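You operate a simulated robot arm through the tools that you are given. There is no shell and no other tool. Be economical: measure what you need, move in short steps, check, and stop when the job is done.

You are at the controls of a simulated robot arm. One attempt, no reset.

JOB
Open the locker door, fetch the tubing reel from the top of the island bench and set it on the glove shelf, then shut the door. Take the pot from the shelf under the counter of the shelf unit and put it on the top of the grey lid. Count the parts boxes on the top of the island bench, then put as many of the signs from the top of the island bench on the top of the fridge. Any order will do. Set down upright: pot.

The check looks at the end state, three seconds after you hand in, the way a careful person would. Anything else that was tipped, shoved, dropped, spilled or broken makes it a failure. Lids that push on must go on centred and level and be pressed home; caps that screw on are set level and turned clockwise until they are tight.

ROBOT AND FRAMES
A 7-joint arm with a two-finger parallel gripper on a trunk, on a base that drives. Base frame: it is fixed to the floor where the robot stands at the start and does not move with it; the origin is under the middle of the robot, x ahead of it, y to its left, z up. Lengths are in m, angles in degrees, forces in N, time in s.
With the tool pointing down near the work surface it reaches from about 0.44 to 0.92 m from the robot's upright axis, wherever it stands. Its first joint turns from -115.0 to 115.0 degrees. Places, roughly: glove shelf [5.5, 0.1, 0.8]; locker door [5.3, 0.2, 0.9]; parts box [3, -0.25, 0.75]; pot [5.5, 4.25, 0.5]; sign [3.25, 0, 1]; top of the fridge [6.2, 3.7, 1.3]; top of the grey lid [2.9, 4.4, 1.1]; tubing reel [3.5, 0.25, 0.75]. Payload 3.91 kg.
The tool frame sits at the grasp point between the pads (the TCP): z along the fingers, y along the line on which they close. The tips reach 0.03 m beyond it. The gripper opens to 0.11 m. The fingers are 0.02 m wide and 0.01 m thick; the gripper's body (0.048 by 0.112 m) begins 0.055 m behind the TCP.
Orientation is that of the tool frame in the base frame, as a unit quaternion [x, y, z, w]. With the fingers straight down and closing along the base's y, the tool's x points along the base's -x, its y along +y and its z along -z.

CONTROLS
- The arm moves only by the tool move_arm. Its argument "deltas" is a list of rows, each a list of 7 numbers: the turn, a rotation vector about the tool's x, y, z in degrees, then the shift along the tool's x, y, z in m, then the finger opening in m, from 0 to 0.11. In form: [[ax, ay, az, dx, dy, dz, hand], ...]. A call has 1 to 20 rows; each row is the pose to reach, as a shift and turn from the pose commanded when the call began, along the tool's axes at that moment. Each row takes 0.2 s and may step no farther than 0.05 m and 8.6 degrees from the row before; otherwise, or with a gripper value out of range, the whole call is refused. A pose out of reach is approached as far as the arm can. The call stops where the force on the tool passes 40 N (or 10 N more than at its start, if that is more) or the arm is blocked; 0.2 s more then pass. The fingers move at their own pace (about 0.153 m/s each) and stop on an object; they squeeze with about 38 N. The grip force told is the motor's: it shows also when the fingers shut on nothing. Time passes only in rows, and 0.2 s behind the last, so rows that repeat a pose let the fingers close. It gives the time, the measured TCP pose, the force on the tool (base axes), the opening and the grip force at its end, in the units of the frame above (readings bear some noise), with the torque about the TCP (base axes, N m) and any sound that the robot's microphone picked up.
- Cameras (640 x 400 px; columns grow to the right, rows downward): "scene" is now at [0.2198, 0.1684, 1.2086]; the picture's right is [-0.40, -0.92, 0.00], its down [0.14, -0.06, -0.99] and it looks along [0.91, -0.40, 0.16] (base axes); focal length 289 px, centre (320, 200). "wrist" rides on the gripper at [0.072, 0.017, -0.103] in the tool frame; the picture's right is [-0.23, 0.97, 0.00], its down [-0.76, -0.18, -0.62] and it looks along [-0.61, -0.14, 0.78] (tool axes); focal length 222 px, centre (320, 200).
- capture(camera): a new picture of that camera. The clock stands still meanwhile.
- move_column(by): slides the trunk up (or, below 0, down) by that many m; the arm and the scene camera ride with it, the base frame stays. It gives what a move gives, with no picture.
- base_move(legs): drives the robot by 1 to 6 legs, each [ahead, left, turn to the left] in m, m and degrees, along the robot's own axes; the way and the turn of a leg run together, so that a leg with both is an arc; at most 1.5 m and 180 degrees a leg. The arm and the cameras ride along, it lands a little off, and it stops where it bumps. It gives what a move gives.
- head_to(pan, tilt): turns the head with the scene camera to pan (to the left, within 80 degrees either way) and tilt (down, from -29 to 69), counted from straight ahead of the robot. It gives what a move gives.
- probe_pixels(camera, pixels): for up to 12 pixels [column, row] of the newest picture of that camera ("zoom" is the newest enlarged one), the place [x, y, z] in the base frame of the surface seen there, good to about 0.003 m. The clock stands still meanwhile.
- enlarge(camera, box): a new picture of the part [left, top, right, bottom] of that camera's present view, enlarged. The clock stands still meanwhile.
- job_done(): hands the job in; it is judged then, once.

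Work in short steps. Measure before you move; look again where a grasp or a placing could have gone wrong, and mend it. You have 110 turns and 98 pictures in all, those below and enlarged ones among them. Open the gripper and draw the arm clear of the work before you hand the job in, unless the task says otherwise.

The tools are called by a JSON object that holds its "api" and its "payload". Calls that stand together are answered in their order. move_arm: Moves the arm, as the interface text tells. Its arguments: {"type":"object","properties":{"deltas":{"type":"array","items":{"type":"array","items":{"type":"number"}}}},"required":["deltas"]} The other tools are called the same way: move_column (by) slides the trunk up or down; base_move (legs) drives the base; head_to (pan, tilt) turns the head that bears the scene camera; capture (camera) takes a picture; probe_pixels (camera, pixels) gives the place of the surface under pixels of a picture; enlarge (camera, box) takes an enlarged picture of a part of a camera's view; job_done () hands the job in.

At the start:

```text
time_s: 0.0
ee_pos: [0.5509, -0.0692, 1.2116]
tool_rot: [0.0, 1.0, 0.0, 0.0]
contact_force: [0.1, 1.1, 0.4]
torque: [0.0, -0.01, 0.04]
finger_gap: 0.1101
finger_force: 0.1
trunk travel left (down, up): [-0.475, 0.515]
robot x, y, heading: [0.0005, -0.0004, -0.0]
head pan, tilt: [-23.6, -9.0]
```

scene: 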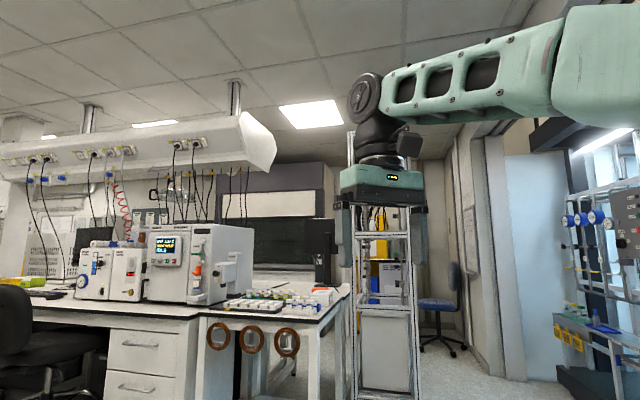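
wrist: 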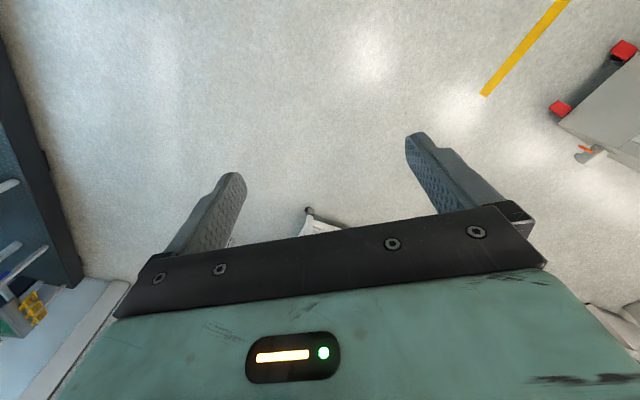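

The first picture shows the bench on the left and a ladder in the middle. I look straight ahead and to the left to map the room.

{"api": "head_to", "payload": {"pan": 10, "tilt": 12}}

{"api": "capture", "payload": {"camera": "scene"}}

{"api": "head_to", "payload": {"pan": 60, "tilt": 12}}

{"api": "capture", "payload": {"camera": "scene"}}

{"api": "head_to", "payload": {"pan": -30, "tilt": 20}}

{"api": "capture", "payload": {"camera": "scene"}}

```text
time_s: 1.0
ee_pos: [0.551, -0.0685, 1.2107]
tool_rot: [0.0, 1.0, 0.0, 0.0]
contact_force: [-0.3, -0.2, 0.3]
torque: [0.01, -0.02, 0.0]
finger_gap: 0.11
finger_force: 0.0
trunk travel left (down, up): [-0.475, 0.515]
robot x, y, heading: [0.0017, 0.0001, -0.1]
head pan, tilt: [10.0, 12.0]
```

```text
95 pictures are left
```

scene: 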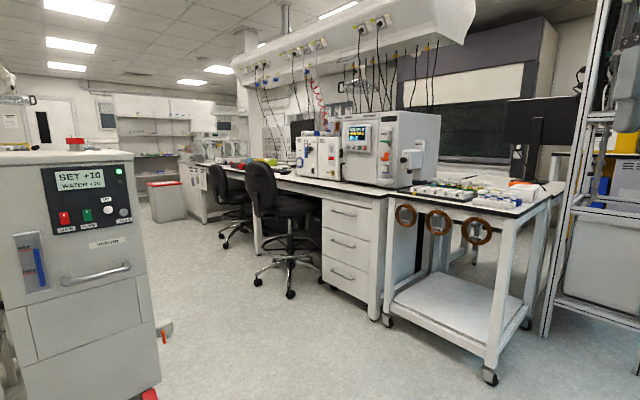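

```text
time_s: 2.2
ee_pos: [0.5513, -0.0699, 1.2108]
tool_rot: [0.0, 1.0, 0.001, 0.0]
contact_force: [-0.2, 0.1, 0.4]
torque: [-0.02, -0.03, -0.03]
finger_gap: 0.11
finger_force: 0.1
trunk travel left (down, up): [-0.475, 0.515]
robot x, y, heading: [0.003, 0.0017, 0.0]
head pan, tilt: [60.0, 12.0]
```

```text
94 pictures are left
```

scene: 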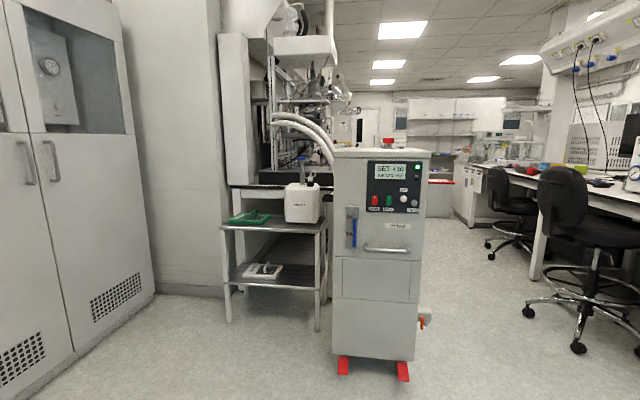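

```text
time_s: 3.8
ee_pos: [0.5516, -0.0692, 1.2104]
tool_rot: [0.0, 1.0, 0.0, 0.0]
contact_force: [-0.1, -0.1, -0.3]
torque: [0.02, 0.02, -0.01]
finger_gap: 0.1101
finger_force: 0.0
trunk travel left (down, up): [-0.475, 0.515]
robot x, y, heading: [-0.0008, 0.004, -0.0]
head pan, tilt: [-30.0, 20.0]
```

```text
93 pictures are left
```

scene: 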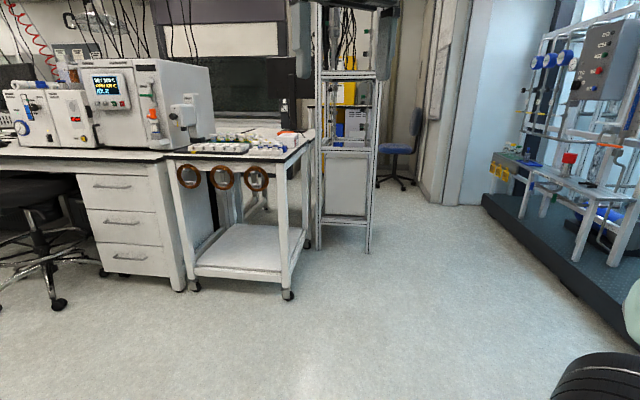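

I probe the latest picture to place the white cart/bench, the tower and the floor objects.

{"api": "probe_pixels", "payload": {"camera": "scene", "pixels": [[170, 155], [250, 155], [290, 148], [290, 292], [182, 288], [188, 178], [370, 240], [325, 242], [70, 160], [390, 187], [150, 110], [500, 220]]}}

{"api": "enlarge", "payload": {"camera": "scene", "box": [0, 60, 420, 320]}}

```text
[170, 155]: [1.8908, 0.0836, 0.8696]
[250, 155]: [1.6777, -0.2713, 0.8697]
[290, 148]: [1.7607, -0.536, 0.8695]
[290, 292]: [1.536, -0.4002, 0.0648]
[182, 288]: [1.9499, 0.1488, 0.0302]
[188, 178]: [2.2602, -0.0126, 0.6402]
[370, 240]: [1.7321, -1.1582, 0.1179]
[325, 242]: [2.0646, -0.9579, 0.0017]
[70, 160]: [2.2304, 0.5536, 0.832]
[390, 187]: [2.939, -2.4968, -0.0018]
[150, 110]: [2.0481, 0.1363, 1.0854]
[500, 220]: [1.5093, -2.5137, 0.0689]
```

```text
1.52 times, centred on (210, 190) of scene
```

zoom: 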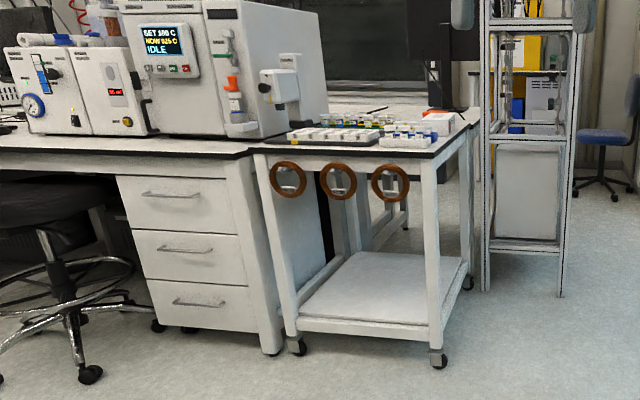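

Raise the trunk to look over the bench for the island bench behind it.

{"api": "move_column", "payload": {"by": 0.5}}

{"api": "head_to", "payload": {"pan": 10, "tilt": 12}}

{"api": "capture", "payload": {"camera": "scene"}}

{"api": "probe_pixels", "payload": {"camera": "scene", "pixels": [[150, 200], [200, 170], [250, 170], [300, 170], [350, 170], [400, 160], [450, 150], [100, 170], [60, 150], [500, 140], [160, 120], [550, 150]]}}

```text
refused: 0.5 is not a number from -0.4 to 0.4
```

```text
time_s: 4.9
ee_pos: [0.5517, -0.0704, 1.2109]
tool_rot: [0.0, 1.0, 0.001, 0.0]
contact_force: [0.3, 0.2, -0.9]
torque: [0.02, 0.01, 0.03]
finger_gap: 0.1101
finger_force: 0.0
trunk travel left (down, up): [-0.475, 0.515]
robot x, y, heading: [0.0035, -0.0027, 0.2]
head pan, tilt: [10.0, 12.0]
```

```text
91 pictures are left
```

scene: 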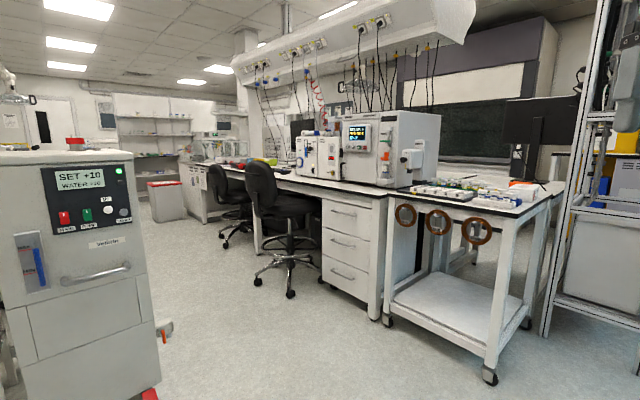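

```text
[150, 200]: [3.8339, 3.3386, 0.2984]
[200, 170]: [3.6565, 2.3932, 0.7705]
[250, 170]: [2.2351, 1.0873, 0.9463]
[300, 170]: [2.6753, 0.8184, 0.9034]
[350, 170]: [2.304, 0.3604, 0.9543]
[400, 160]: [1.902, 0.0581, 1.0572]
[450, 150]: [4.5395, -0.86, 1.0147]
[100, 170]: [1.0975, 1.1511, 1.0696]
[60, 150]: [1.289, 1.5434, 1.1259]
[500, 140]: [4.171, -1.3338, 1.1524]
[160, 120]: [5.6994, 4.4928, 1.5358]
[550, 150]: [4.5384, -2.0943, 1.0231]
```

The room runs diagonally in the base frame. Raise the trunk to see over the island.

{"api": "move_column", "payload": {"by": 0.4}}

{"api": "head_to", "payload": {"pan": -2, "tilt": 15}}

{"api": "capture", "payload": {"camera": "scene"}}

{"api": "head_to", "payload": {"pan": 42, "tilt": 15}}

{"api": "capture", "payload": {"camera": "scene"}}

```text
time_s: 8.7
ee_pos: [0.5506, -0.0699, 1.6112]
tool_rot: [0.0, 1.0, -0.001, 0.0]
contact_force: [0.3, -0.2, -0.4]
torque: [0.0, -0.02, 0.01]
finger_gap: 0.1101
finger_force: 0.1
trunk travel left (down, up): [-0.875, 0.115]
robot x, y, heading: [-0.0002, -0.0016, -0.1]
head pan, tilt: [10.0, 12.0]
```

```text
time_s: 9.5
ee_pos: [0.5507, -0.069, 1.61]
tool_rot: [0.0, 1.0, 0.0, 0.0]
contact_force: [0.9, 0.2, -1.0]
torque: [-0.02, -0.01, -0.04]
finger_gap: 0.1103
finger_force: 0.1
trunk travel left (down, up): [-0.875, 0.115]
robot x, y, heading: [0.0002, -0.0007, -0.0]
head pan, tilt: [-2.0, 15.0]
```

```text
90 pictures are left
```

scene: 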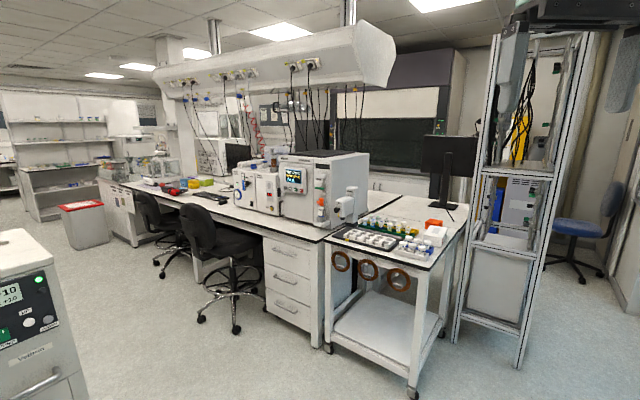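

```text
time_s: 10.6
ee_pos: [0.551, -0.069, 1.6104]
tool_rot: [0.0, 1.0, 0.0, 0.0]
contact_force: [-0.4, -0.4, -0.7]
torque: [0.03, -0.04, -0.02]
finger_gap: 0.11
finger_force: 0.0
trunk travel left (down, up): [-0.875, 0.115]
robot x, y, heading: [-0.0008, 0.0003, -0.1]
head pan, tilt: [42.0, 15.0]
```

```text
89 pictures are left
```

scene: 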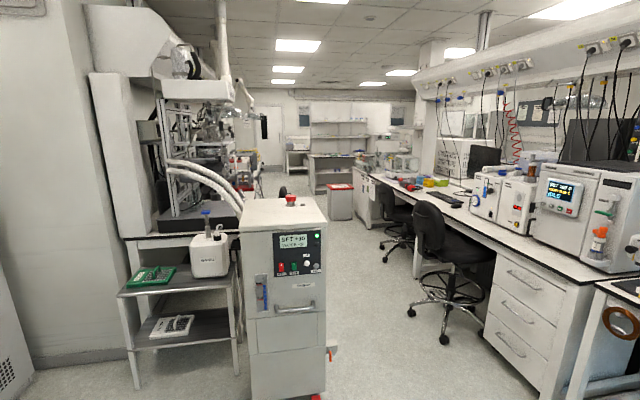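

I look right for a path round the tower into the aisle behind the bench.

{"api": "head_to", "payload": {"pan": -40, "tilt": 20}}

{"api": "capture", "payload": {"camera": "scene"}}

{"api": "probe_pixels", "payload": {"camera": "scene", "pixels": [[100, 300], [180, 310], [220, 380], [260, 230], [270, 250], [330, 200], [400, 200], [450, 250], [40, 300], [20, 120], [500, 300], [300, 300]]}}

```text
time_s: 12.1
ee_pos: [0.551, -0.0705, 1.61]
tool_rot: [0.0, 1.0, 0.0, -0.001]
contact_force: [0.2, -0.1, 0.3]
torque: [0.01, -0.01, -0.03]
finger_gap: 0.1101
finger_force: 0.1
trunk travel left (down, up): [-0.875, 0.115]
robot x, y, heading: [-0.005, -0.0012, -0.0]
head pan, tilt: [-40.0, 20.0]
```

```text
88 pictures are left
```

scene: 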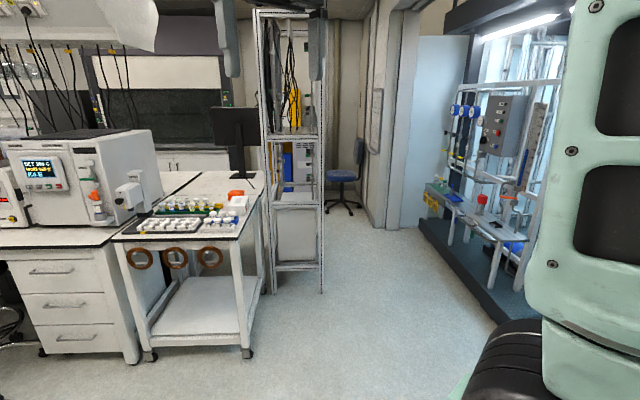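

```text
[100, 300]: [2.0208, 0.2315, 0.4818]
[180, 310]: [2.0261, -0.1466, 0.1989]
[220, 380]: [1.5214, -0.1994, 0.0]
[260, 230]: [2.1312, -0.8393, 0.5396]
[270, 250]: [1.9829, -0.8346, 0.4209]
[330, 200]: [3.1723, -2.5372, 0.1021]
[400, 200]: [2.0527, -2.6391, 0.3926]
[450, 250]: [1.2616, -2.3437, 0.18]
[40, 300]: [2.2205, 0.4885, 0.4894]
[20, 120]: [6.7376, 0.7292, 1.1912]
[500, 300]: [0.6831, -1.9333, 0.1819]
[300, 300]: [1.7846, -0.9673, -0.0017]
```

Room axes come out near 52° to the base; there is a ~1.2 m corridor between the tower (1.73,-1.16) and the rig (1.26,-2.34). I drive into the mouth of it and look.

{"api": "base_move", "payload": {"legs": [[0, 0, -38], [0.92, -0.47, 0], [1.1, 0, 0]]}}

{"api": "head_to", "payload": {"pan": 20, "tilt": 25}}

{"api": "capture", "payload": {"camera": "scene"}}

{"api": "probe_pixels", "payload": {"camera": "scene", "pixels": [[100, 300], [180, 310], [220, 380], [260, 230], [270, 250], [330, 200], [400, 200], [450, 250], [40, 300], [20, 120], [500, 300], [300, 300]]}}

```text
time_s: 24.4
ee_pos: [1.7361, -1.9546, 1.6107]
tool_rot: [0.303, 0.953, 0.001, -0.001]
contact_force: [0.1, -0.2, 0.2]
torque: [0.02, 0.0, -0.01]
finger_gap: 0.11
finger_force: 0.1
trunk travel left (down, up): [-0.875, 0.115]
robot x, y, heading: [1.327, -1.5794, -35.0]
head pan, tilt: [-40.0, 20.0]
```

```text
time_s: 25.7
ee_pos: [1.7363, -1.9539, 1.6104]
tool_rot: [0.303, 0.953, 0.0, 0.0]
contact_force: [0.6, -0.1, -0.4]
torque: [0.0, 0.0, -0.05]
finger_gap: 0.1098
finger_force: 0.0
trunk travel left (down, up): [-0.875, 0.115]
robot x, y, heading: [1.325, -1.5797, -35.1]
head pan, tilt: [20.0, 25.0]
```

```text
87 pictures are left
```

scene: 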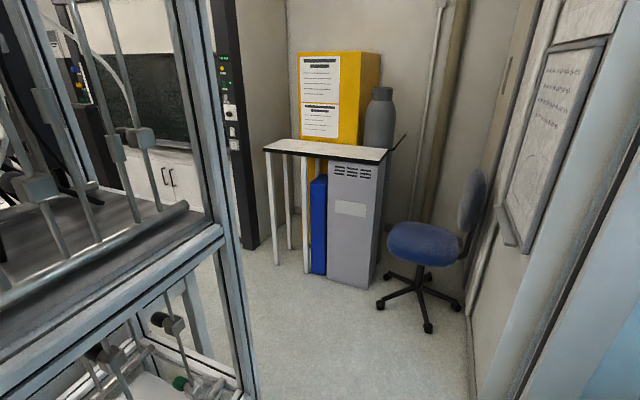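

```text
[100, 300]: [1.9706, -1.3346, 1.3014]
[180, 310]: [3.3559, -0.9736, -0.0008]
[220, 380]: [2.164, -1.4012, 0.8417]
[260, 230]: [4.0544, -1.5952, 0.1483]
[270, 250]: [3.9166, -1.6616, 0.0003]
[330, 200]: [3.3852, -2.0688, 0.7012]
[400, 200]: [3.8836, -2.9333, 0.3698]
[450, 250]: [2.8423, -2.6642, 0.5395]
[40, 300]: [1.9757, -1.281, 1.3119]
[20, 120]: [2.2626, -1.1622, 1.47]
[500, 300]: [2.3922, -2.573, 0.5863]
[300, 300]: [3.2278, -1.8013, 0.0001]
```

The corridor bends left past the tower (corner about 2.16,-1.40), with the chair and table on the right. I drive diagonally past the tower and turn along the aisle.

{"api": "base_move", "payload": {"legs": [[1.19, 0.27, 0], [0, 0, 87]]}}

{"api": "head_to", "payload": {"pan": 0, "tilt": 20}}

{"api": "capture", "payload": {"camera": "scene"}}

{"api": "probe_pixels", "payload": {"camera": "scene", "pixels": [[100, 300], [180, 310], [220, 380], [260, 230], [200, 250], [330, 200], [400, 200], [450, 250], [150, 200], [320, 260], [500, 300], [300, 300]]}}

```text
time_s: 35.6
ee_pos: [2.8368, -1.6435, 1.6096]
tool_rot: [-0.44, 0.898, 0.0, 0.0]
contact_force: [-0.3, 0.0, 0.3]
torque: [0.03, -0.02, 0.01]
finger_gap: 0.1097
finger_force: 0.1
trunk travel left (down, up): [-0.875, 0.115]
robot x, y, heading: [2.4449, -2.0388, 52.2]
head pan, tilt: [20.0, 25.0]
```

```text
time_s: 36.4
ee_pos: [2.8372, -1.6436, 1.6107]
tool_rot: [-0.441, 0.897, -0.001, 0.0]
contact_force: [-0.2, -0.2, -0.3]
torque: [0.03, 0.01, 0.0]
finger_gap: 0.1099
finger_force: 0.1
trunk travel left (down, up): [-0.875, 0.115]
robot x, y, heading: [2.4441, -2.0349, 52.2]
head pan, tilt: [0.0, 20.0]
```

```text
86 pictures are left
```

scene: 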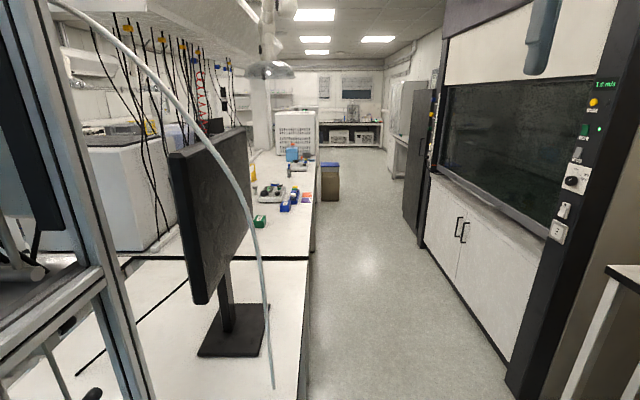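

```text
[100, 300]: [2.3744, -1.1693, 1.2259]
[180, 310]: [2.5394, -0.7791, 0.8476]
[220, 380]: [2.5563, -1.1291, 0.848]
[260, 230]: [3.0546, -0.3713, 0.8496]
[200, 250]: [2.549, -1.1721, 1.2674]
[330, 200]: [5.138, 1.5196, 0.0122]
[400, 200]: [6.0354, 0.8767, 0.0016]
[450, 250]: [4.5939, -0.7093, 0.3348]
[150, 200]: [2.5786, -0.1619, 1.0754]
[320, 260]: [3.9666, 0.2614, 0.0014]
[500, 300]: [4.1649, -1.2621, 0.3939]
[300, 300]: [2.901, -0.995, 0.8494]
```

The aisle is clear; bench top z≈0.85 on the left with items at (255-320,150-230), a black locker at (415,160). Enlarge the items.

{"api": "enlarge", "payload": {"camera": "scene", "box": [220, 100, 440, 240]}}

{"api": "probe_pixels", "payload": {"camera": "zoom", "pixels": [[110, 350], [200, 310], [250, 280], [150, 270], [210, 150], [240, 110], [270, 240], [560, 330], [620, 250], [560, 100], [620, 100], [320, 280]]}}

```text
2.86 times, centred on (330, 170) of scene
```

zoom: 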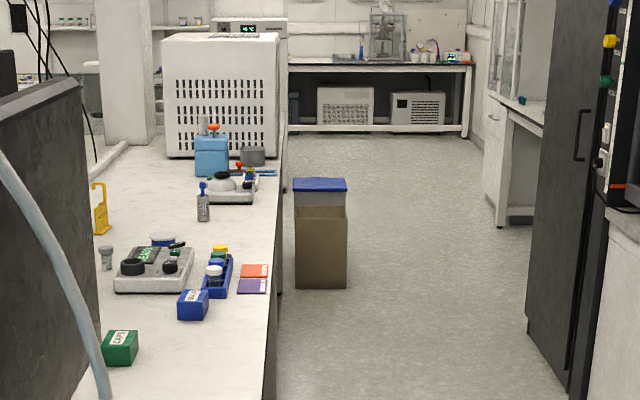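

```text
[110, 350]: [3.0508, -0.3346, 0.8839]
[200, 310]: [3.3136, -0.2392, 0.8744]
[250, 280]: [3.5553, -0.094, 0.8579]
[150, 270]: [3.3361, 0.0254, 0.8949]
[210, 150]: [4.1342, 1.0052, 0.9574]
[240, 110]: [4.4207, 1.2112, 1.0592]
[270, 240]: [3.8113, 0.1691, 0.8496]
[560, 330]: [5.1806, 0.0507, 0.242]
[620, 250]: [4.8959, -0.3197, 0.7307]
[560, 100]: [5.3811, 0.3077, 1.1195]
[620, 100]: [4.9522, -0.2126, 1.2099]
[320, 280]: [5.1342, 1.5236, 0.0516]
```

Drive down the aisle centre to alongside the items, then look left.

{"api": "base_move", "payload": {"legs": [[0.1, -0.32, 0], [1.4, 0, 0]]}}

{"api": "head_to", "payload": {"pan": 70, "tilt": 35}}

{"api": "capture", "payload": {"camera": "scene"}}

{"api": "head_to", "payload": {"pan": -25, "tilt": 25}}

{"api": "capture", "payload": {"camera": "scene"}}

```text
time_s: 38.5
ee_pos: [3.0748, -1.7261, 1.6106]
tool_rot: [-0.427, 0.904, 0.0, 0.001]
contact_force: [-0.4, 0.0, 0.5]
torque: [-0.02, -0.01, 0.02]
finger_gap: 0.11
finger_force: 0.2
trunk travel left (down, up): [-0.875, 0.115]
robot x, y, heading: [2.6669, -2.1092, 50.7]
head pan, tilt: [0.0, 20.0]
stopped in leg 1: the robot was blocked; the commanded pose is now the measured one
```

```text
time_s: 40.0
ee_pos: [3.0741, -1.7262, 1.6106]
tool_rot: [-0.428, 0.904, 0.0, 0.0]
contact_force: [0.0, -0.3, 0.3]
torque: [0.01, 0.01, 0.06]
finger_gap: 0.1099
finger_force: 0.1
trunk travel left (down, up): [-0.875, 0.115]
robot x, y, heading: [2.6706, -2.1098, 50.5]
head pan, tilt: [70.0, 35.0]
```

```text
84 pictures are left
```

scene: 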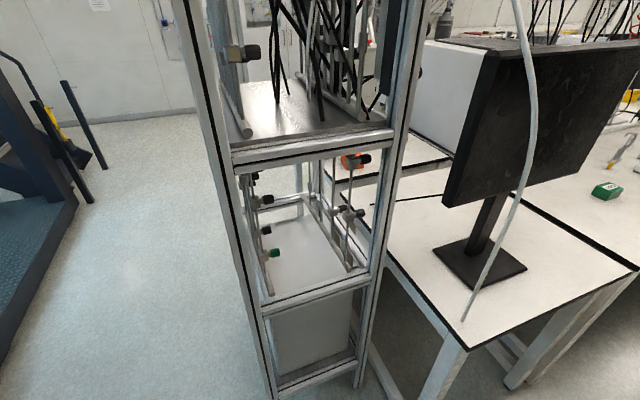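

```text
time_s: 41.7
ee_pos: [3.0755, -1.7256, 1.6104]
tool_rot: [-0.427, 0.904, 0.0, -0.001]
contact_force: [-0.6, -0.3, -0.3]
torque: [0.02, 0.0, 0.01]
finger_gap: 0.1102
finger_force: 0.1
trunk travel left (down, up): [-0.875, 0.115]
robot x, y, heading: [2.6712, -2.113, 50.4]
head pan, tilt: [-25.0, 25.0]
```

```text
83 pictures are left
```

scene: 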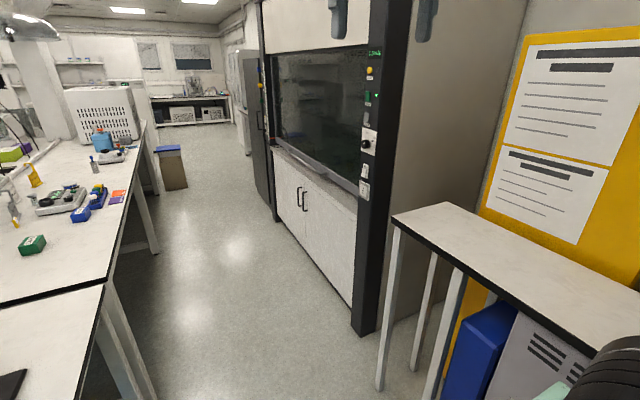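

Something on the right blocked the strafe. Measure the table corner and hood edges.

{"api": "probe_pixels", "payload": {"camera": "scene", "pixels": [[394, 220], [381, 385], [445, 206], [560, 390], [360, 330], [505, 350], [100, 290], [60, 290], [430, 385], [120, 220]]}}

{"api": "head_to", "payload": {"pan": -78, "tilt": 45}}

{"api": "capture", "payload": {"camera": "scene"}}

```text
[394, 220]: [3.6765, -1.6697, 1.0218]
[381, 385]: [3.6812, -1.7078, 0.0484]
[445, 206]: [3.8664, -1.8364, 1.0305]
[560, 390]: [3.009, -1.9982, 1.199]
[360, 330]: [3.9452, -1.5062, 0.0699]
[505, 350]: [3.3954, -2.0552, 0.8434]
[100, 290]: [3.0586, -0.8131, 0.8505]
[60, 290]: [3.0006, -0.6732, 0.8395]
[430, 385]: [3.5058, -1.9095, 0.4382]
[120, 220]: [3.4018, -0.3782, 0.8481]
```

```text
time_s: 42.9
ee_pos: [3.0743, -1.7256, 1.6106]
tool_rot: [-0.427, 0.904, 0.0, -0.001]
contact_force: [-0.8, 0.0, 0.8]
torque: [0.01, 0.04, -0.01]
finger_gap: 0.1099
finger_force: 0.0
trunk travel left (down, up): [-0.875, 0.115]
robot x, y, heading: [2.6719, -2.1056, 50.5]
head pan, tilt: [-78.0, 45.0]
```

```text
82 pictures are left
```

scene: 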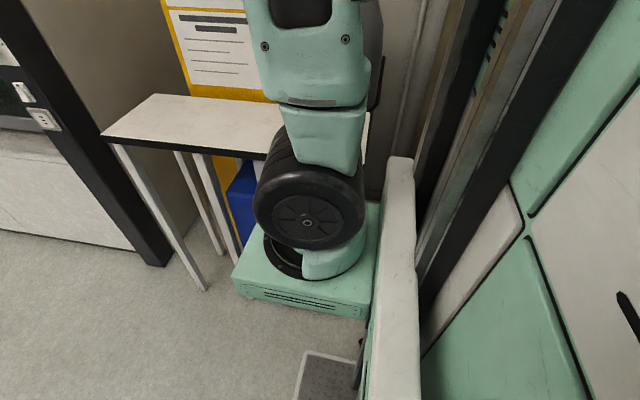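

The chair blocked it, but v≈3.4 already leaves 0.45 m to the bench edge. Drive straight ahead along the aisle.

{"api": "base_move", "payload": {"legs": [[0, 0, 1.5], [1.45, 0, 0]]}}

{"api": "head_to", "payload": {"pan": 70, "tilt": 35}}

{"api": "capture", "payload": {"camera": "scene"}}

```text
time_s: 50.5
ee_pos: [3.9568, -0.5615, 1.6124]
tool_rot: [-0.441, 0.897, 0.0, 0.0]
contact_force: [0.1, -0.1, -0.8]
torque: [0.01, 0.04, 0.0]
finger_gap: 0.11
finger_force: 0.0
trunk travel left (down, up): [-0.875, 0.115]
robot x, y, heading: [3.5658, -0.9568, 52.1]
head pan, tilt: [-78.0, 45.0]
```

```text
time_s: 52.8
ee_pos: [3.9572, -0.5621, 1.6103]
tool_rot: [-0.442, 0.897, 0.0, 0.001]
contact_force: [-0.2, -0.5, 0.6]
torque: [-0.03, -0.03, 0.01]
finger_gap: 0.1101
finger_force: 0.0
trunk travel left (down, up): [-0.875, 0.115]
robot x, y, heading: [3.5627, -0.9567, 52.6]
head pan, tilt: [70.0, 35.0]
```

```text
81 pictures are left
```

scene: 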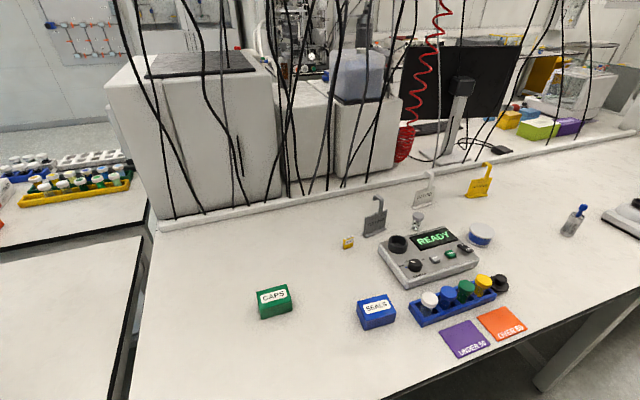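

I see boxes CAPS (273,300), SEALS (376,312), a small yellow item (348,242), signs at (375,215), (424,190), (480,180), a round item at (480,235). Enlarge.

{"api": "enlarge", "payload": {"camera": "scene", "box": [240, 150, 520, 325]}}

{"api": "probe_pixels", "payload": {"camera": "zoom", "pixels": [[300, 190], [310, 150], [415, 115], [425, 65], [545, 100], [555, 55], [545, 175], [545, 195], [240, 205], [70, 330], [310, 355], [405, 155]]}}

{"api": "head_to", "payload": {"pan": 25, "tilt": 35}}

{"api": "capture", "payload": {"camera": "scene"}}

```text
2.29 times, centred on (380, 238) of scene
```

zoom: 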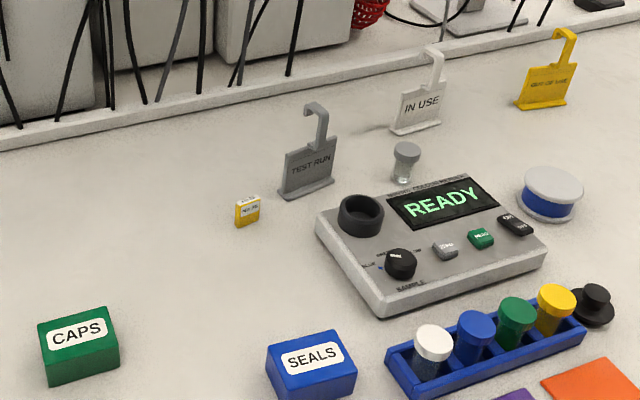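

```text
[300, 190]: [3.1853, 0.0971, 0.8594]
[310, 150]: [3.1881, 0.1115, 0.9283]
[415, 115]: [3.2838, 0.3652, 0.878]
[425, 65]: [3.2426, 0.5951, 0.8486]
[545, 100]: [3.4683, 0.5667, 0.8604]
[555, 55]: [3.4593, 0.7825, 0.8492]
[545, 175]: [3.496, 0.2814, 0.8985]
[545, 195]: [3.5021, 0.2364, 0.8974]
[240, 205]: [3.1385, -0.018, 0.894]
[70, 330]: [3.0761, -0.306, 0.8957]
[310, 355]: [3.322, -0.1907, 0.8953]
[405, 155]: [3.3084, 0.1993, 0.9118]
```

```text
time_s: 53.9
ee_pos: [3.9563, -0.5617, 1.6098]
tool_rot: [-0.442, 0.897, 0.0, 0.0]
contact_force: [0.5, -1.6, -0.4]
torque: [0.01, -0.03, -0.04]
finger_gap: 0.1101
finger_force: 0.0
trunk travel left (down, up): [-0.875, 0.115]
robot x, y, heading: [3.5645, -0.956, 52.2]
head pan, tilt: [25.0, 35.0]
```

```text
79 pictures are left
```

scene: 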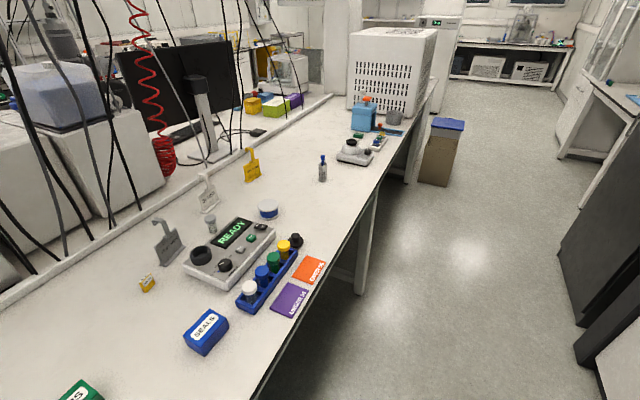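

I check the small yellow item and the coloured bins behind, to count boxes correctly.

{"api": "enlarge", "payload": {"camera": "scene", "box": [110, 240, 210, 303]}}

{"api": "enlarge", "payload": {"camera": "scene", "box": [220, 70, 340, 145]}}

{"api": "enlarge", "payload": {"camera": "scene", "box": [300, 80, 440, 190]}}

```text
6.35 times, centred on (160, 272) of scene
```

zoom: 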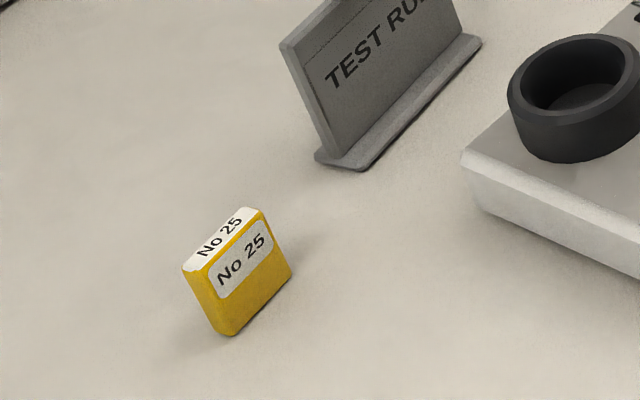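

```text
5.33 times, centred on (280, 108) of scene
```

zoom: 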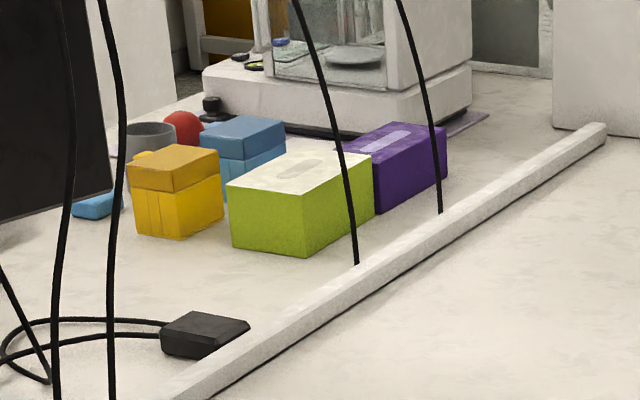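

```text
3.64 times, centred on (370, 135) of scene
```

zoom: 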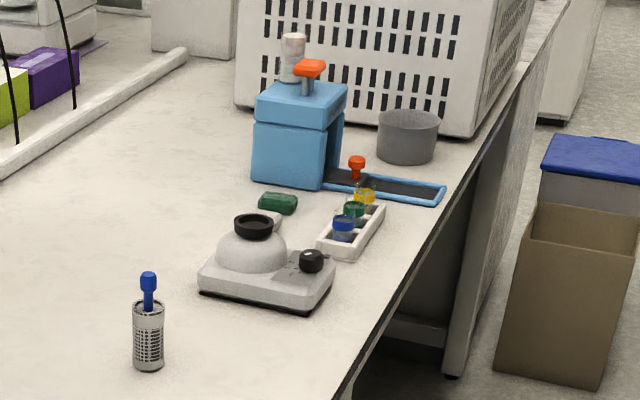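

Two parts boxes (CAPS, SEALS) so far; the yellow one is a number tag. Now drive on along the aisle a bit and look at the locker.

{"api": "base_move", "payload": {"legs": [[0.9, 0, 0]]}}

{"api": "head_to", "payload": {"pan": -38, "tilt": 25}}

{"api": "capture", "payload": {"camera": "scene"}}

```text
time_s: 58.6
ee_pos: [4.5201, 0.1322, 1.6115]
tool_rot: [-0.432, 0.902, 0.0, 0.0]
contact_force: [0.0, -0.1, -0.5]
torque: [0.01, -0.02, -0.01]
finger_gap: 0.1103
finger_force: 0.0
trunk travel left (down, up): [-0.875, 0.115]
robot x, y, heading: [4.1214, -0.2544, 50.9]
head pan, tilt: [25.0, 35.0]
```

```text
time_s: 60.0
ee_pos: [4.5199, 0.1333, 1.6104]
tool_rot: [-0.431, 0.902, 0.001, 0.0]
contact_force: [0.5, 0.4, -0.2]
torque: [0.03, 0.02, 0.0]
finger_gap: 0.1101
finger_force: 0.1
trunk travel left (down, up): [-0.875, 0.115]
robot x, y, heading: [4.1163, -0.2505, 51.3]
head pan, tilt: [-38.0, 25.0]
```

```text
75 pictures are left
```

scene: 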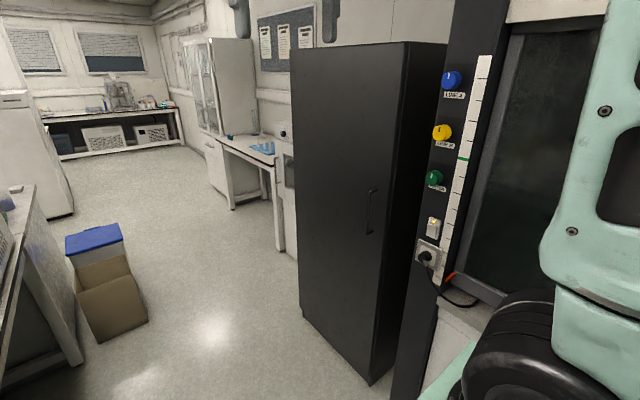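

{"api": "enlarge", "payload": {"camera": "scene", "box": [280, 120, 420, 260]}}

{"api": "probe_pixels", "payload": {"camera": "scene", "pixels": [[293, 100], [300, 300], [400, 80], [371, 383], [385, 240], [371, 212], [374, 190], [367, 230], [360, 212], [300, 45], [375, 212], [330, 210]]}}

```text
2.86 times, centred on (350, 190) of scene
```

zoom: 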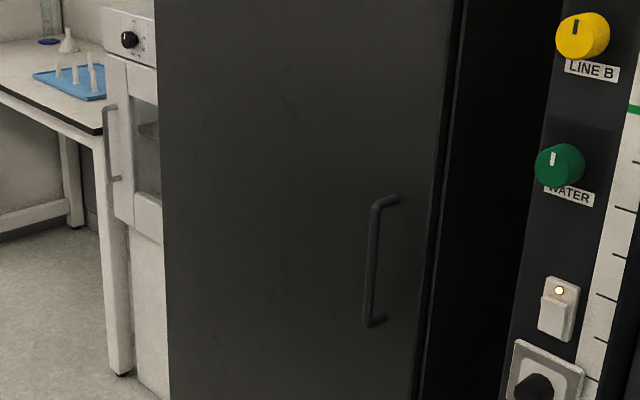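

```text
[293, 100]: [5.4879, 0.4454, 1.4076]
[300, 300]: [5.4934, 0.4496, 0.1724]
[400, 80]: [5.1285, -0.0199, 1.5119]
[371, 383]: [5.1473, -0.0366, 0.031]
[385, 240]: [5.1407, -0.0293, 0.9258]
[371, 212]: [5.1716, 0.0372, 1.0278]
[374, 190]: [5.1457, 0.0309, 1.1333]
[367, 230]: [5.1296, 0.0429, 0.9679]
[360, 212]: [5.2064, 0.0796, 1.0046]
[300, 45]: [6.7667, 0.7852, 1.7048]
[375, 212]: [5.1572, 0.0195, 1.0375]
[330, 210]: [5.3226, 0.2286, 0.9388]
```

The door is hinged at the far side (5.49,0.45), handle bar at about (5.147,0.033,z 0.93–1.15), width 0.6. I move up and turn to face the handle at ~0.8 m, lowering the trunk a little.

{"api": "base_move", "payload": {"legs": [[0.4, 0, 0], [0, 0, -58]]}}

{"api": "move_column", "payload": {"by": -0.25}}

{"api": "head_to", "payload": {"pan": 0, "tilt": 15}}

{"api": "capture", "payload": {"camera": "scene"}}

```text
time_s: 65.0
ee_pos: [4.9123, -0.0649, 1.6104]
tool_rot: [0.05, 0.999, 0.001, 0.001]
contact_force: [-1.2, 0.0, -0.4]
torque: [0.05, 0.01, 0.01]
finger_gap: 0.1098
finger_force: 0.0
trunk travel left (down, up): [-0.875, 0.115]
robot x, y, heading: [4.3676, 0.0575, -5.7]
head pan, tilt: [-38.0, 25.0]
```

```text
time_s: 67.6
ee_pos: [4.9132, -0.0666, 1.3608]
tool_rot: [0.05, 0.999, -0.001, 0.0]
contact_force: [0.4, 0.4, -0.1]
torque: [0.03, -0.01, 0.0]
finger_gap: 0.1098
finger_force: 0.0
trunk travel left (down, up): [-0.625, 0.365]
robot x, y, heading: [4.3751, 0.0622, -5.6]
head pan, tilt: [-38.0, 25.0]
```

```text
time_s: 68.6
ee_pos: [4.9137, -0.0653, 1.3605]
tool_rot: [0.05, 0.999, 0.001, 0.0]
contact_force: [-0.1, 0.0, 0.1]
torque: [0.03, -0.01, 0.03]
finger_gap: 0.1101
finger_force: 0.0
trunk travel left (down, up): [-0.625, 0.365]
robot x, y, heading: [4.3698, 0.0573, -5.6]
head pan, tilt: [0.0, 15.0]
```

```text
73 pictures are left
```

scene: 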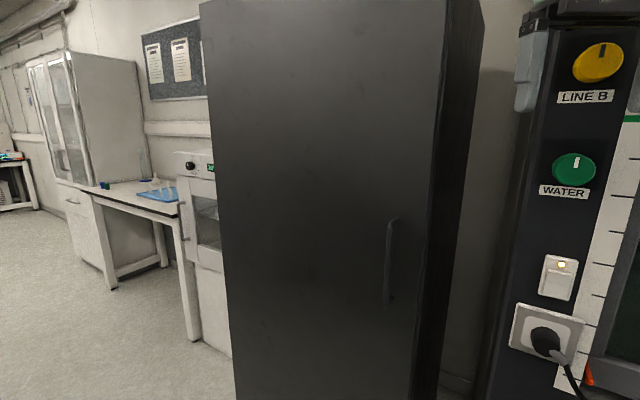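

Measure handle, door edge and the hood pillar on the right before turning the tool.

{"api": "probe_pixels", "payload": {"camera": "scene", "pixels": [[390, 225], [389, 260], [386, 300], [400, 260], [430, 260], [370, 260], [250, 260], [515, 300], [540, 200], [600, 200], [445, 100], [205, 100]]}}

{"api": "move_arm", "payload": {"deltas": [[0, 0, 7.5, 0, 0, 0, 0.11], [0, 0, 15, 0, 0, 0, 0.11], [0, 0, 22.5, 0, 0, 0, 0.11], [0, 0, 30, 0, 0, 0, 0.11]]}}

{"api": "move_arm", "payload": {"deltas": [[0, -7.5, 0, 0, 0, 0, 0.11], [0, -15, 0, 0, 0, 0, 0.11], [0, -22.5, 0, 0, 0, 0, 0.11], [0, -30, 0, 0, 0, 0, 0.11], [0, -37.5, 0, 0, 0, 0, 0.11], [0, -45, 0, 0, 0, 0, 0.11], [0, -52.5, 0, 0, 0, 0, 0.11], [0, -60, 0, 0, 0, 0, 0.11]]}}

```text
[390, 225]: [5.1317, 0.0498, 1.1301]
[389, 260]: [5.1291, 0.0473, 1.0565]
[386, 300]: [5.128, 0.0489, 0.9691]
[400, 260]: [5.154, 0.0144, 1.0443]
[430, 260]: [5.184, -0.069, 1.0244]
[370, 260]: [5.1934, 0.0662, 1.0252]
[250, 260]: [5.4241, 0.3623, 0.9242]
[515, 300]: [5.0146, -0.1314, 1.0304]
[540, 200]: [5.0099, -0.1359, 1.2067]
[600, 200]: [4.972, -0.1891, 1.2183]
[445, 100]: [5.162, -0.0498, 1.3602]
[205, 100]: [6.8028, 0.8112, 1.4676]
```

```text
time_s: 69.6
ee_pos: [4.9128, -0.0658, 1.3597]
tool_rot: [0.307, 0.952, 0.001, 0.001]
contact_force: [-0.8, -0.6, -0.3]
torque: [0.01, 0.01, -0.01]
finger_gap: 0.1099
finger_force: 0.1
trunk travel left (down, up): [-0.625, 0.365]
robot x, y, heading: [4.3736, 0.0571, -5.5]
head pan, tilt: [0.0, 15.0]
```

```text
time_s: 71.4
ee_pos: [4.9514, -0.0459, 1.345]
tool_rot: [0.27, 0.84, -0.144, 0.449]
contact_force: [0.0, 0.0, -0.5]
torque: [-0.01, 0.0, -0.03]
finger_gap: 0.11
finger_force: 0.0
out of reach, approached as far as the arm can: row 6, 7, 8
trunk travel left (down, up): [-0.625, 0.365]
robot x, y, heading: [4.374, 0.0611, -5.9]
head pan, tilt: [0.0, 15.0]
```

The tool now points 34° below horizontal at the door; the bar centre is about (5.134,0.044). Move to a pre-grasp 0.1 m back from the bar at z≈1.09.

{"api": "move_arm", "payload": {"deltas": [[0, 0, 0, 0.03, 0.026, 0.021, 0.11], [0, 0, 0, 0.06, 0.051, 0.042, 0.11], [0, 0, 0, 0.09, 0.077, 0.063, 0.11], [0, 0, 0, 0.119, 0.103, 0.084, 0.11], [0, 0, 0, 0.149, 0.129, 0.105, 0.11], [0, 0, 0, 0.179, 0.154, 0.126, 0.11], [0, 0, 0, 0.209, 0.18, 0.146, 0.11]]}}

{"api": "capture", "payload": {"camera": "wrist"}}

```text
time_s: 73.0
ee_pos: [5.0598, 0.0954, 1.0896]
tool_rot: [0.271, 0.839, -0.144, 0.45]
contact_force: [-0.4, -0.5, -0.7]
torque: [0.0, 0.0, 0.05]
finger_gap: 0.1098
finger_force: 0.0
trunk travel left (down, up): [-0.625, 0.365]
robot x, y, heading: [4.3695, 0.0558, -5.7]
head pan, tilt: [0.0, 15.0]
```

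```text
72 pictures are left
```

wrist: 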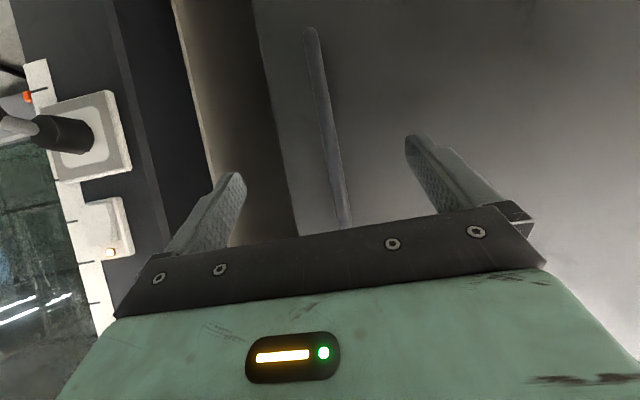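

The bar (330,120) lies between the open fingers. Advance 0.1 m and close.

{"api": "move_arm", "payload": {"deltas": [[0, 0, 0, 0, 0, 0.04, 0.11], [0, 0, 0, 0, 0, 0.07, 0.11], [0, 0, 0, 0, 0, 0.095, 0.11], [0, 0, 0, 0, 0, 0.095, 0], [0, 0, 0, 0, 0, 0.095, 0], [0, 0, 0, 0, 0, 0.095, 0]]}}

{"api": "capture", "payload": {"camera": "wrist"}}

```text
time_s: 74.6
ee_pos: [5.1246, 0.0564, 1.0363]
tool_rot: [0.265, 0.842, -0.139, 0.449]
contact_force: [7.1, 5.6, -4.1]
torque: [-0.45, 0.31, 0.2]
finger_gap: 0.0139
finger_force: 44.7
trunk travel left (down, up): [-0.625, 0.365]
robot x, y, heading: [4.3716, 0.0624, -5.5]
head pan, tilt: [0.0, 15.0]
stopped in row 6: the force on the tool passed its limit at 41 N (the readings are from after the stop); the commanded pose is now the measured one
```

```text
71 pictures are left
```

wrist: 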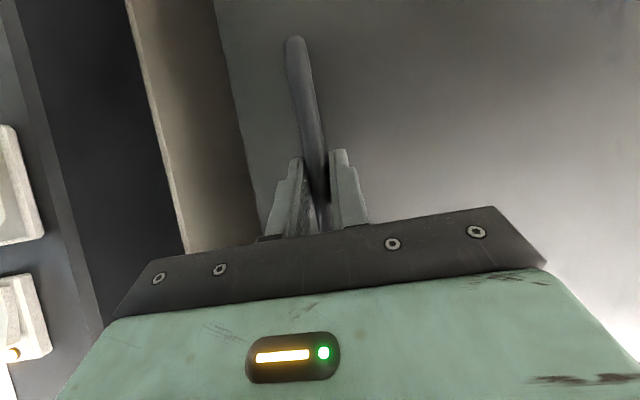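

Gripped at 0.014 m. Pull along the hinge arc for ~20° with half-rate tool rotation.

{"api": "move_arm", "payload": {"deltas": [[0, 0, 0, 0.013, 0.003, -0.019, 0], [2.1, 0, 1.4, 0.0257, 0.0068, -0.0383, 0], [3, 0, 2, 0.038, 0.012, -0.057, 0], [4.2, 0, 2.8, 0.051, 0.018, -0.0762, 0], [5, 0, 3.4, 0.063, 0.025, -0.0945, 0], [6.2, 0, 4.2, 0.0757, 0.033, -0.113, 0], [7, 0, 4.8, 0.0875, 0.042, -0.131, 0], [8.3, 0, 5.6, 0.0994, 0.0517, -0.1484, 0]]}}

{"api": "capture", "payload": {"camera": "scene"}}

```text
time_s: 75.8
ee_pos: [5.0507, 0.1429, 1.0363]
tool_rot: [0.308, 0.829, -0.159, 0.44]
contact_force: [13.8, 8.0, -10.6]
torque: [-0.23, 0.97, 0.32]
finger_gap: 0.014
finger_force: 44.8
trunk travel left (down, up): [-0.625, 0.365]
robot x, y, heading: [4.3676, 0.0627, -5.7]
head pan, tilt: [0.0, 15.0]
stopped in row 6: the force on the tool passed its limit at 40 N (the readings are from after the stop); the commanded pose is now the measured one
```

```text
70 pictures are left
```

scene: 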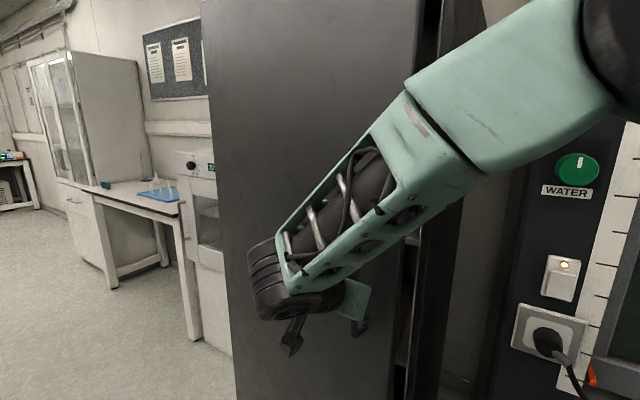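

Door is ~13° open and follows my arc (radius 0.536). Continue another 20°, at half speed.

{"api": "move_arm", "payload": {"deltas": [[0.8, 0, 0.6, 0.0125, 0.006, -0.0185, 0], [2.5, 0, 1.7, 0.0251, 0.0133, -0.0367, 0], [3.7, 0, 2.5, 0.0375, 0.0217, -0.055, 0], [5, 0, 3.4, 0.0498, 0.0307, -0.0727, 0], [6.2, 0, 4.2, 0.0617, 0.041, -0.09, 0], [7.5, 0, 5.1, 0.0734, 0.0519, -0.1071, 0], [8.7, 0, 6, 0.0846, 0.064, -0.1235, 0], [10, 0, 6.8, 0.0958, 0.0767, -0.1397, 0]]}}

```text
time_s: 77.6
ee_pos: [4.9687, 0.3098, 1.0372]
tool_rot: [0.395, 0.791, -0.205, 0.421]
contact_force: [-20.7, -7.2, -12.3]
torque: [-0.46, 0.16, -0.04]
finger_gap: 0.0134
finger_force: 45.3
trunk travel left (down, up): [-0.625, 0.365]
robot x, y, heading: [4.375, 0.0588, -5.9]
head pan, tilt: [0.0, 15.0]
```

33° open now. Continue another 20° along the arc.

{"api": "move_arm", "payload": {"deltas": [[1.2, 0, 0.8, 0.0122, 0.009, -0.018, 0], [2.5, 0, 1.7, 0.0244, 0.0195, -0.0357, 0], [3.7, 0, 2.5, 0.036, 0.0309, -0.0527, 0], [5, 0, 3.4, 0.0476, 0.0429, -0.0694, 0], [6.2, 0, 4.2, 0.0587, 0.056, -0.0856, 0], [7.5, 0, 5.1, 0.0696, 0.0697, -0.1014, 0], [8.7, 0, 6, 0.08, 0.0846, -0.1165, 0], [10, 0, 6.8, 0.0901, 0.0998, -0.1313, 0]]}}

{"api": "capture", "payload": {"camera": "scene"}}

```text
time_s: 78.7
ee_pos: [4.9492, 0.4145, 1.0381]
tool_rot: [0.442, 0.765, -0.233, 0.406]
contact_force: [-7.9, -1.3, 3.8]
torque: [-0.57, -0.23, -0.27]
finger_gap: 0.0138
finger_force: 45.2
trunk travel left (down, up): [-0.625, 0.365]
robot x, y, heading: [4.3711, 0.0607, -5.7]
head pan, tilt: [0.0, 15.0]
stopped in row 5: the force on the tool passed its limit at 49 N (the readings are from after the stop); the commanded pose is now the measured one
```

```text
69 pictures are left
```

scene: 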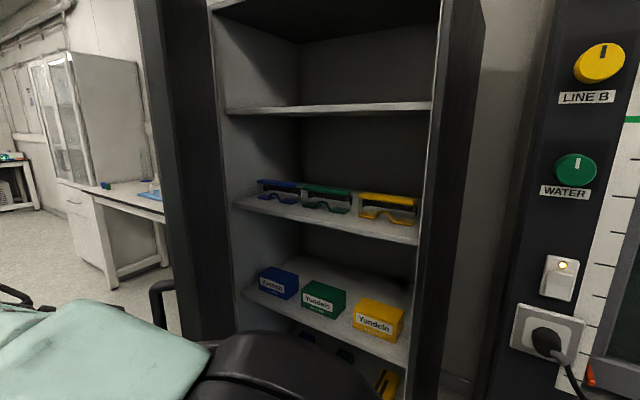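

Door ~44° open and the shelves show. Probe the shelf with the boxes (240-410,265-365) and zoom.

{"api": "enlarge", "payload": {"camera": "scene", "box": [200, 160, 460, 400]}}

{"api": "probe_pixels", "payload": {"camera": "scene", "pixels": [[250, 290], [300, 320], [325, 340], [380, 354], [280, 268], [330, 300], [375, 325], [345, 272], [395, 310], [240, 205], [415, 240], [320, 225]]}}

```text
1.67 times, centred on (330, 280) of scene
```

zoom: 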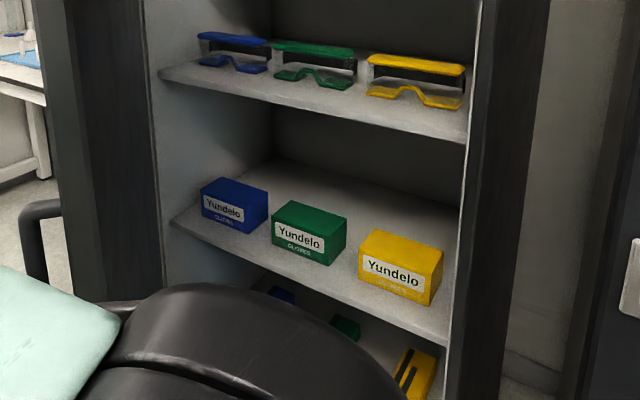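

```text
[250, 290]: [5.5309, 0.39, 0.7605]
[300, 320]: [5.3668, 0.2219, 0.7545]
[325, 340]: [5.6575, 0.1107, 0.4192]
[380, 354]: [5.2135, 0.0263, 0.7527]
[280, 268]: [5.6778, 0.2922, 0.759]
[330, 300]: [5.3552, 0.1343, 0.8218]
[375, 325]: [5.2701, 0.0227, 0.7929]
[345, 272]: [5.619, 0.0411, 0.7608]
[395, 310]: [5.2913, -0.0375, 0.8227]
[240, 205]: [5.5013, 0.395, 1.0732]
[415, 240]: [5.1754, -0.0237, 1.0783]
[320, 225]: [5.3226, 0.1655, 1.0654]
```

Release the handle, back the fingers off the bar and swing to the -x side clear of the door's free edge.

{"api": "move_arm", "payload": {"deltas": [[0, 0, 0, 0, 0, 0, 0.11], [0, 0, 0, 0, 0, 0, 0.11], [0, 0, 0, 0, 0, -0.045, 0.11], [0, 0, 0, 0, 0, -0.09, 0.11], [0, 0, 0, 0.013, -0.042, -0.11, 0.11], [0, 0, 0, 0.026, -0.084, -0.13, 0.11], [0, 0, 0, 0.042, -0.127, -0.15, 0.11]]}}

{"api": "base_move", "payload": {"legs": [[-0.181, -0.3, 0]]}}

{"api": "capture", "payload": {"camera": "scene"}}

```text
time_s: 80.5
ee_pos: [4.8579, 0.4154, 1.0668]
tool_rot: [0.479, 0.733, -0.268, 0.401]
contact_force: [0.0, -0.2, 0.3]
torque: [-0.02, -0.03, 0.02]
finger_gap: 0.11
finger_force: 0.1
out of reach, approached as far as the arm can: row 3, 4, 5, 6, 7
trunk travel left (down, up): [-0.625, 0.365]
robot x, y, heading: [4.3717, 0.0573, -6.0]
head pan, tilt: [0.0, 15.0]
stopped in row 7: the arm was blocked; the commanded pose is now the measured one
```

```text
time_s: 82.8
ee_pos: [4.6453, 0.1396, 1.0668]
tool_rot: [0.479, 0.734, -0.268, 0.4]
contact_force: [1.1, -0.1, 0.4]
torque: [0.02, -0.01, 0.0]
finger_gap: 0.1099
finger_force: 0.0
trunk travel left (down, up): [-0.625, 0.365]
robot x, y, heading: [4.1624, -0.2165, -5.6]
head pan, tilt: [0.0, 15.0]
```

```text
67 pictures are left
```

scene: 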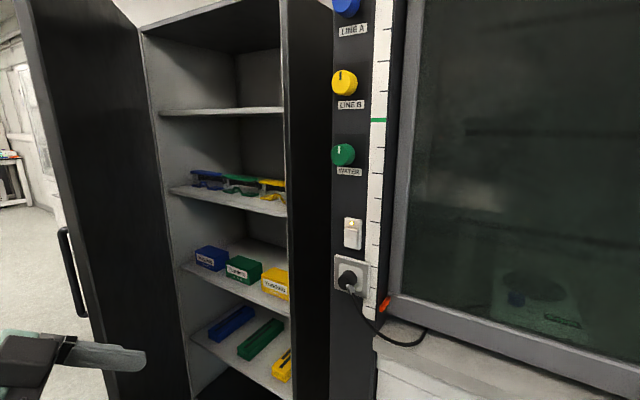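

Free edge cleared; I'm on the inner side now. Turn the tool to point ahead (yaw +50°), closing the fingers, then reach past the edge on the inner side.

{"api": "move_arm", "payload": {"deltas": [[-6.1, 0, -3.8, 0, 0, 0, 0.05], [-12.2, 0, -7.6, 0, 0, 0, 0], [-18.2, 0, -11.4, 0, 0, 0, 0], [-24.2, 0, -15.2, 0, 0, 0, 0], [-30.3, 0, -19, 0, 0, 0, 0], [-36.3, 0, -22.8, 0, 0, 0, 0], [-42.3, 0, -26.6, 0, 0, 0, 0]]}}

```text
time_s: 83.5
ee_pos: [4.7293, 0.083, 1.0141]
tool_rot: [0.408, 0.747, -0.284, 0.441]
contact_force: [0.0, -0.1, 0.0]
torque: [0.0, -0.04, -0.04]
finger_gap: 0.0
finger_force: 37.5
trunk travel left (down, up): [-0.625, 0.365]
robot x, y, heading: [4.1625, -0.2164, -5.7]
head pan, tilt: [0.0, 15.0]
stopped in row 3: the arm was blocked; the commanded pose is now the measured one
```

The wrist was too folded; extend out to (4.88,0.06) first, then turn.

{"api": "move_arm", "payload": {"deltas": [[0, 0, 0, -0.023, 0.029, 0.014, 0], [0, 0, 0, -0.047, 0.058, 0.028, 0], [0, 0, 0, -0.07, 0.087, 0.043, 0], [0, 0, 0, -0.093, 0.116, 0.057, 0]]}}

{"api": "move_arm", "payload": {"deltas": [[-6.4, 0, -3.2, 0, 0, 0, 0], [-12.8, 0, -6.5, 0, 0, 0, 0], [-19.2, 0, -9.7, 0, 0, 0, 0], [-25.6, 0, -13, 0, 0, 0, 0], [-32, 0, -16.2, 0, 0, 0, 0], [-38.4, 0, -19.4, 0, 0, 0, 0]]}}

```text
time_s: 84.5
ee_pos: [4.8735, 0.0626, 1.0643]
tool_rot: [0.406, 0.748, -0.284, 0.442]
contact_force: [-1.3, -0.2, 1.0]
torque: [-0.01, -0.03, 0.02]
finger_gap: 0.0
finger_force: 37.9
out of reach, approached as far as the arm can: row 4
trunk travel left (down, up): [-0.625, 0.365]
robot x, y, heading: [4.1603, -0.2145, -5.6]
head pan, tilt: [0.0, 15.0]
```

```text
time_s: 86.1
ee_pos: [4.896, 0.0342, 1.051]
tool_rot: [0.125, 0.852, -0.115, 0.495]
contact_force: [0.0, 0.2, -0.7]
torque: [0.01, 0.0, -0.01]
finger_gap: 0.0003
finger_force: 37.7
trunk travel left (down, up): [-0.625, 0.365]
robot x, y, heading: [4.1608, -0.2183, -5.5]
head pan, tilt: [0.0, 15.0]
stopped in row 6: the arm was blocked; the commanded pose is now the measured one
```

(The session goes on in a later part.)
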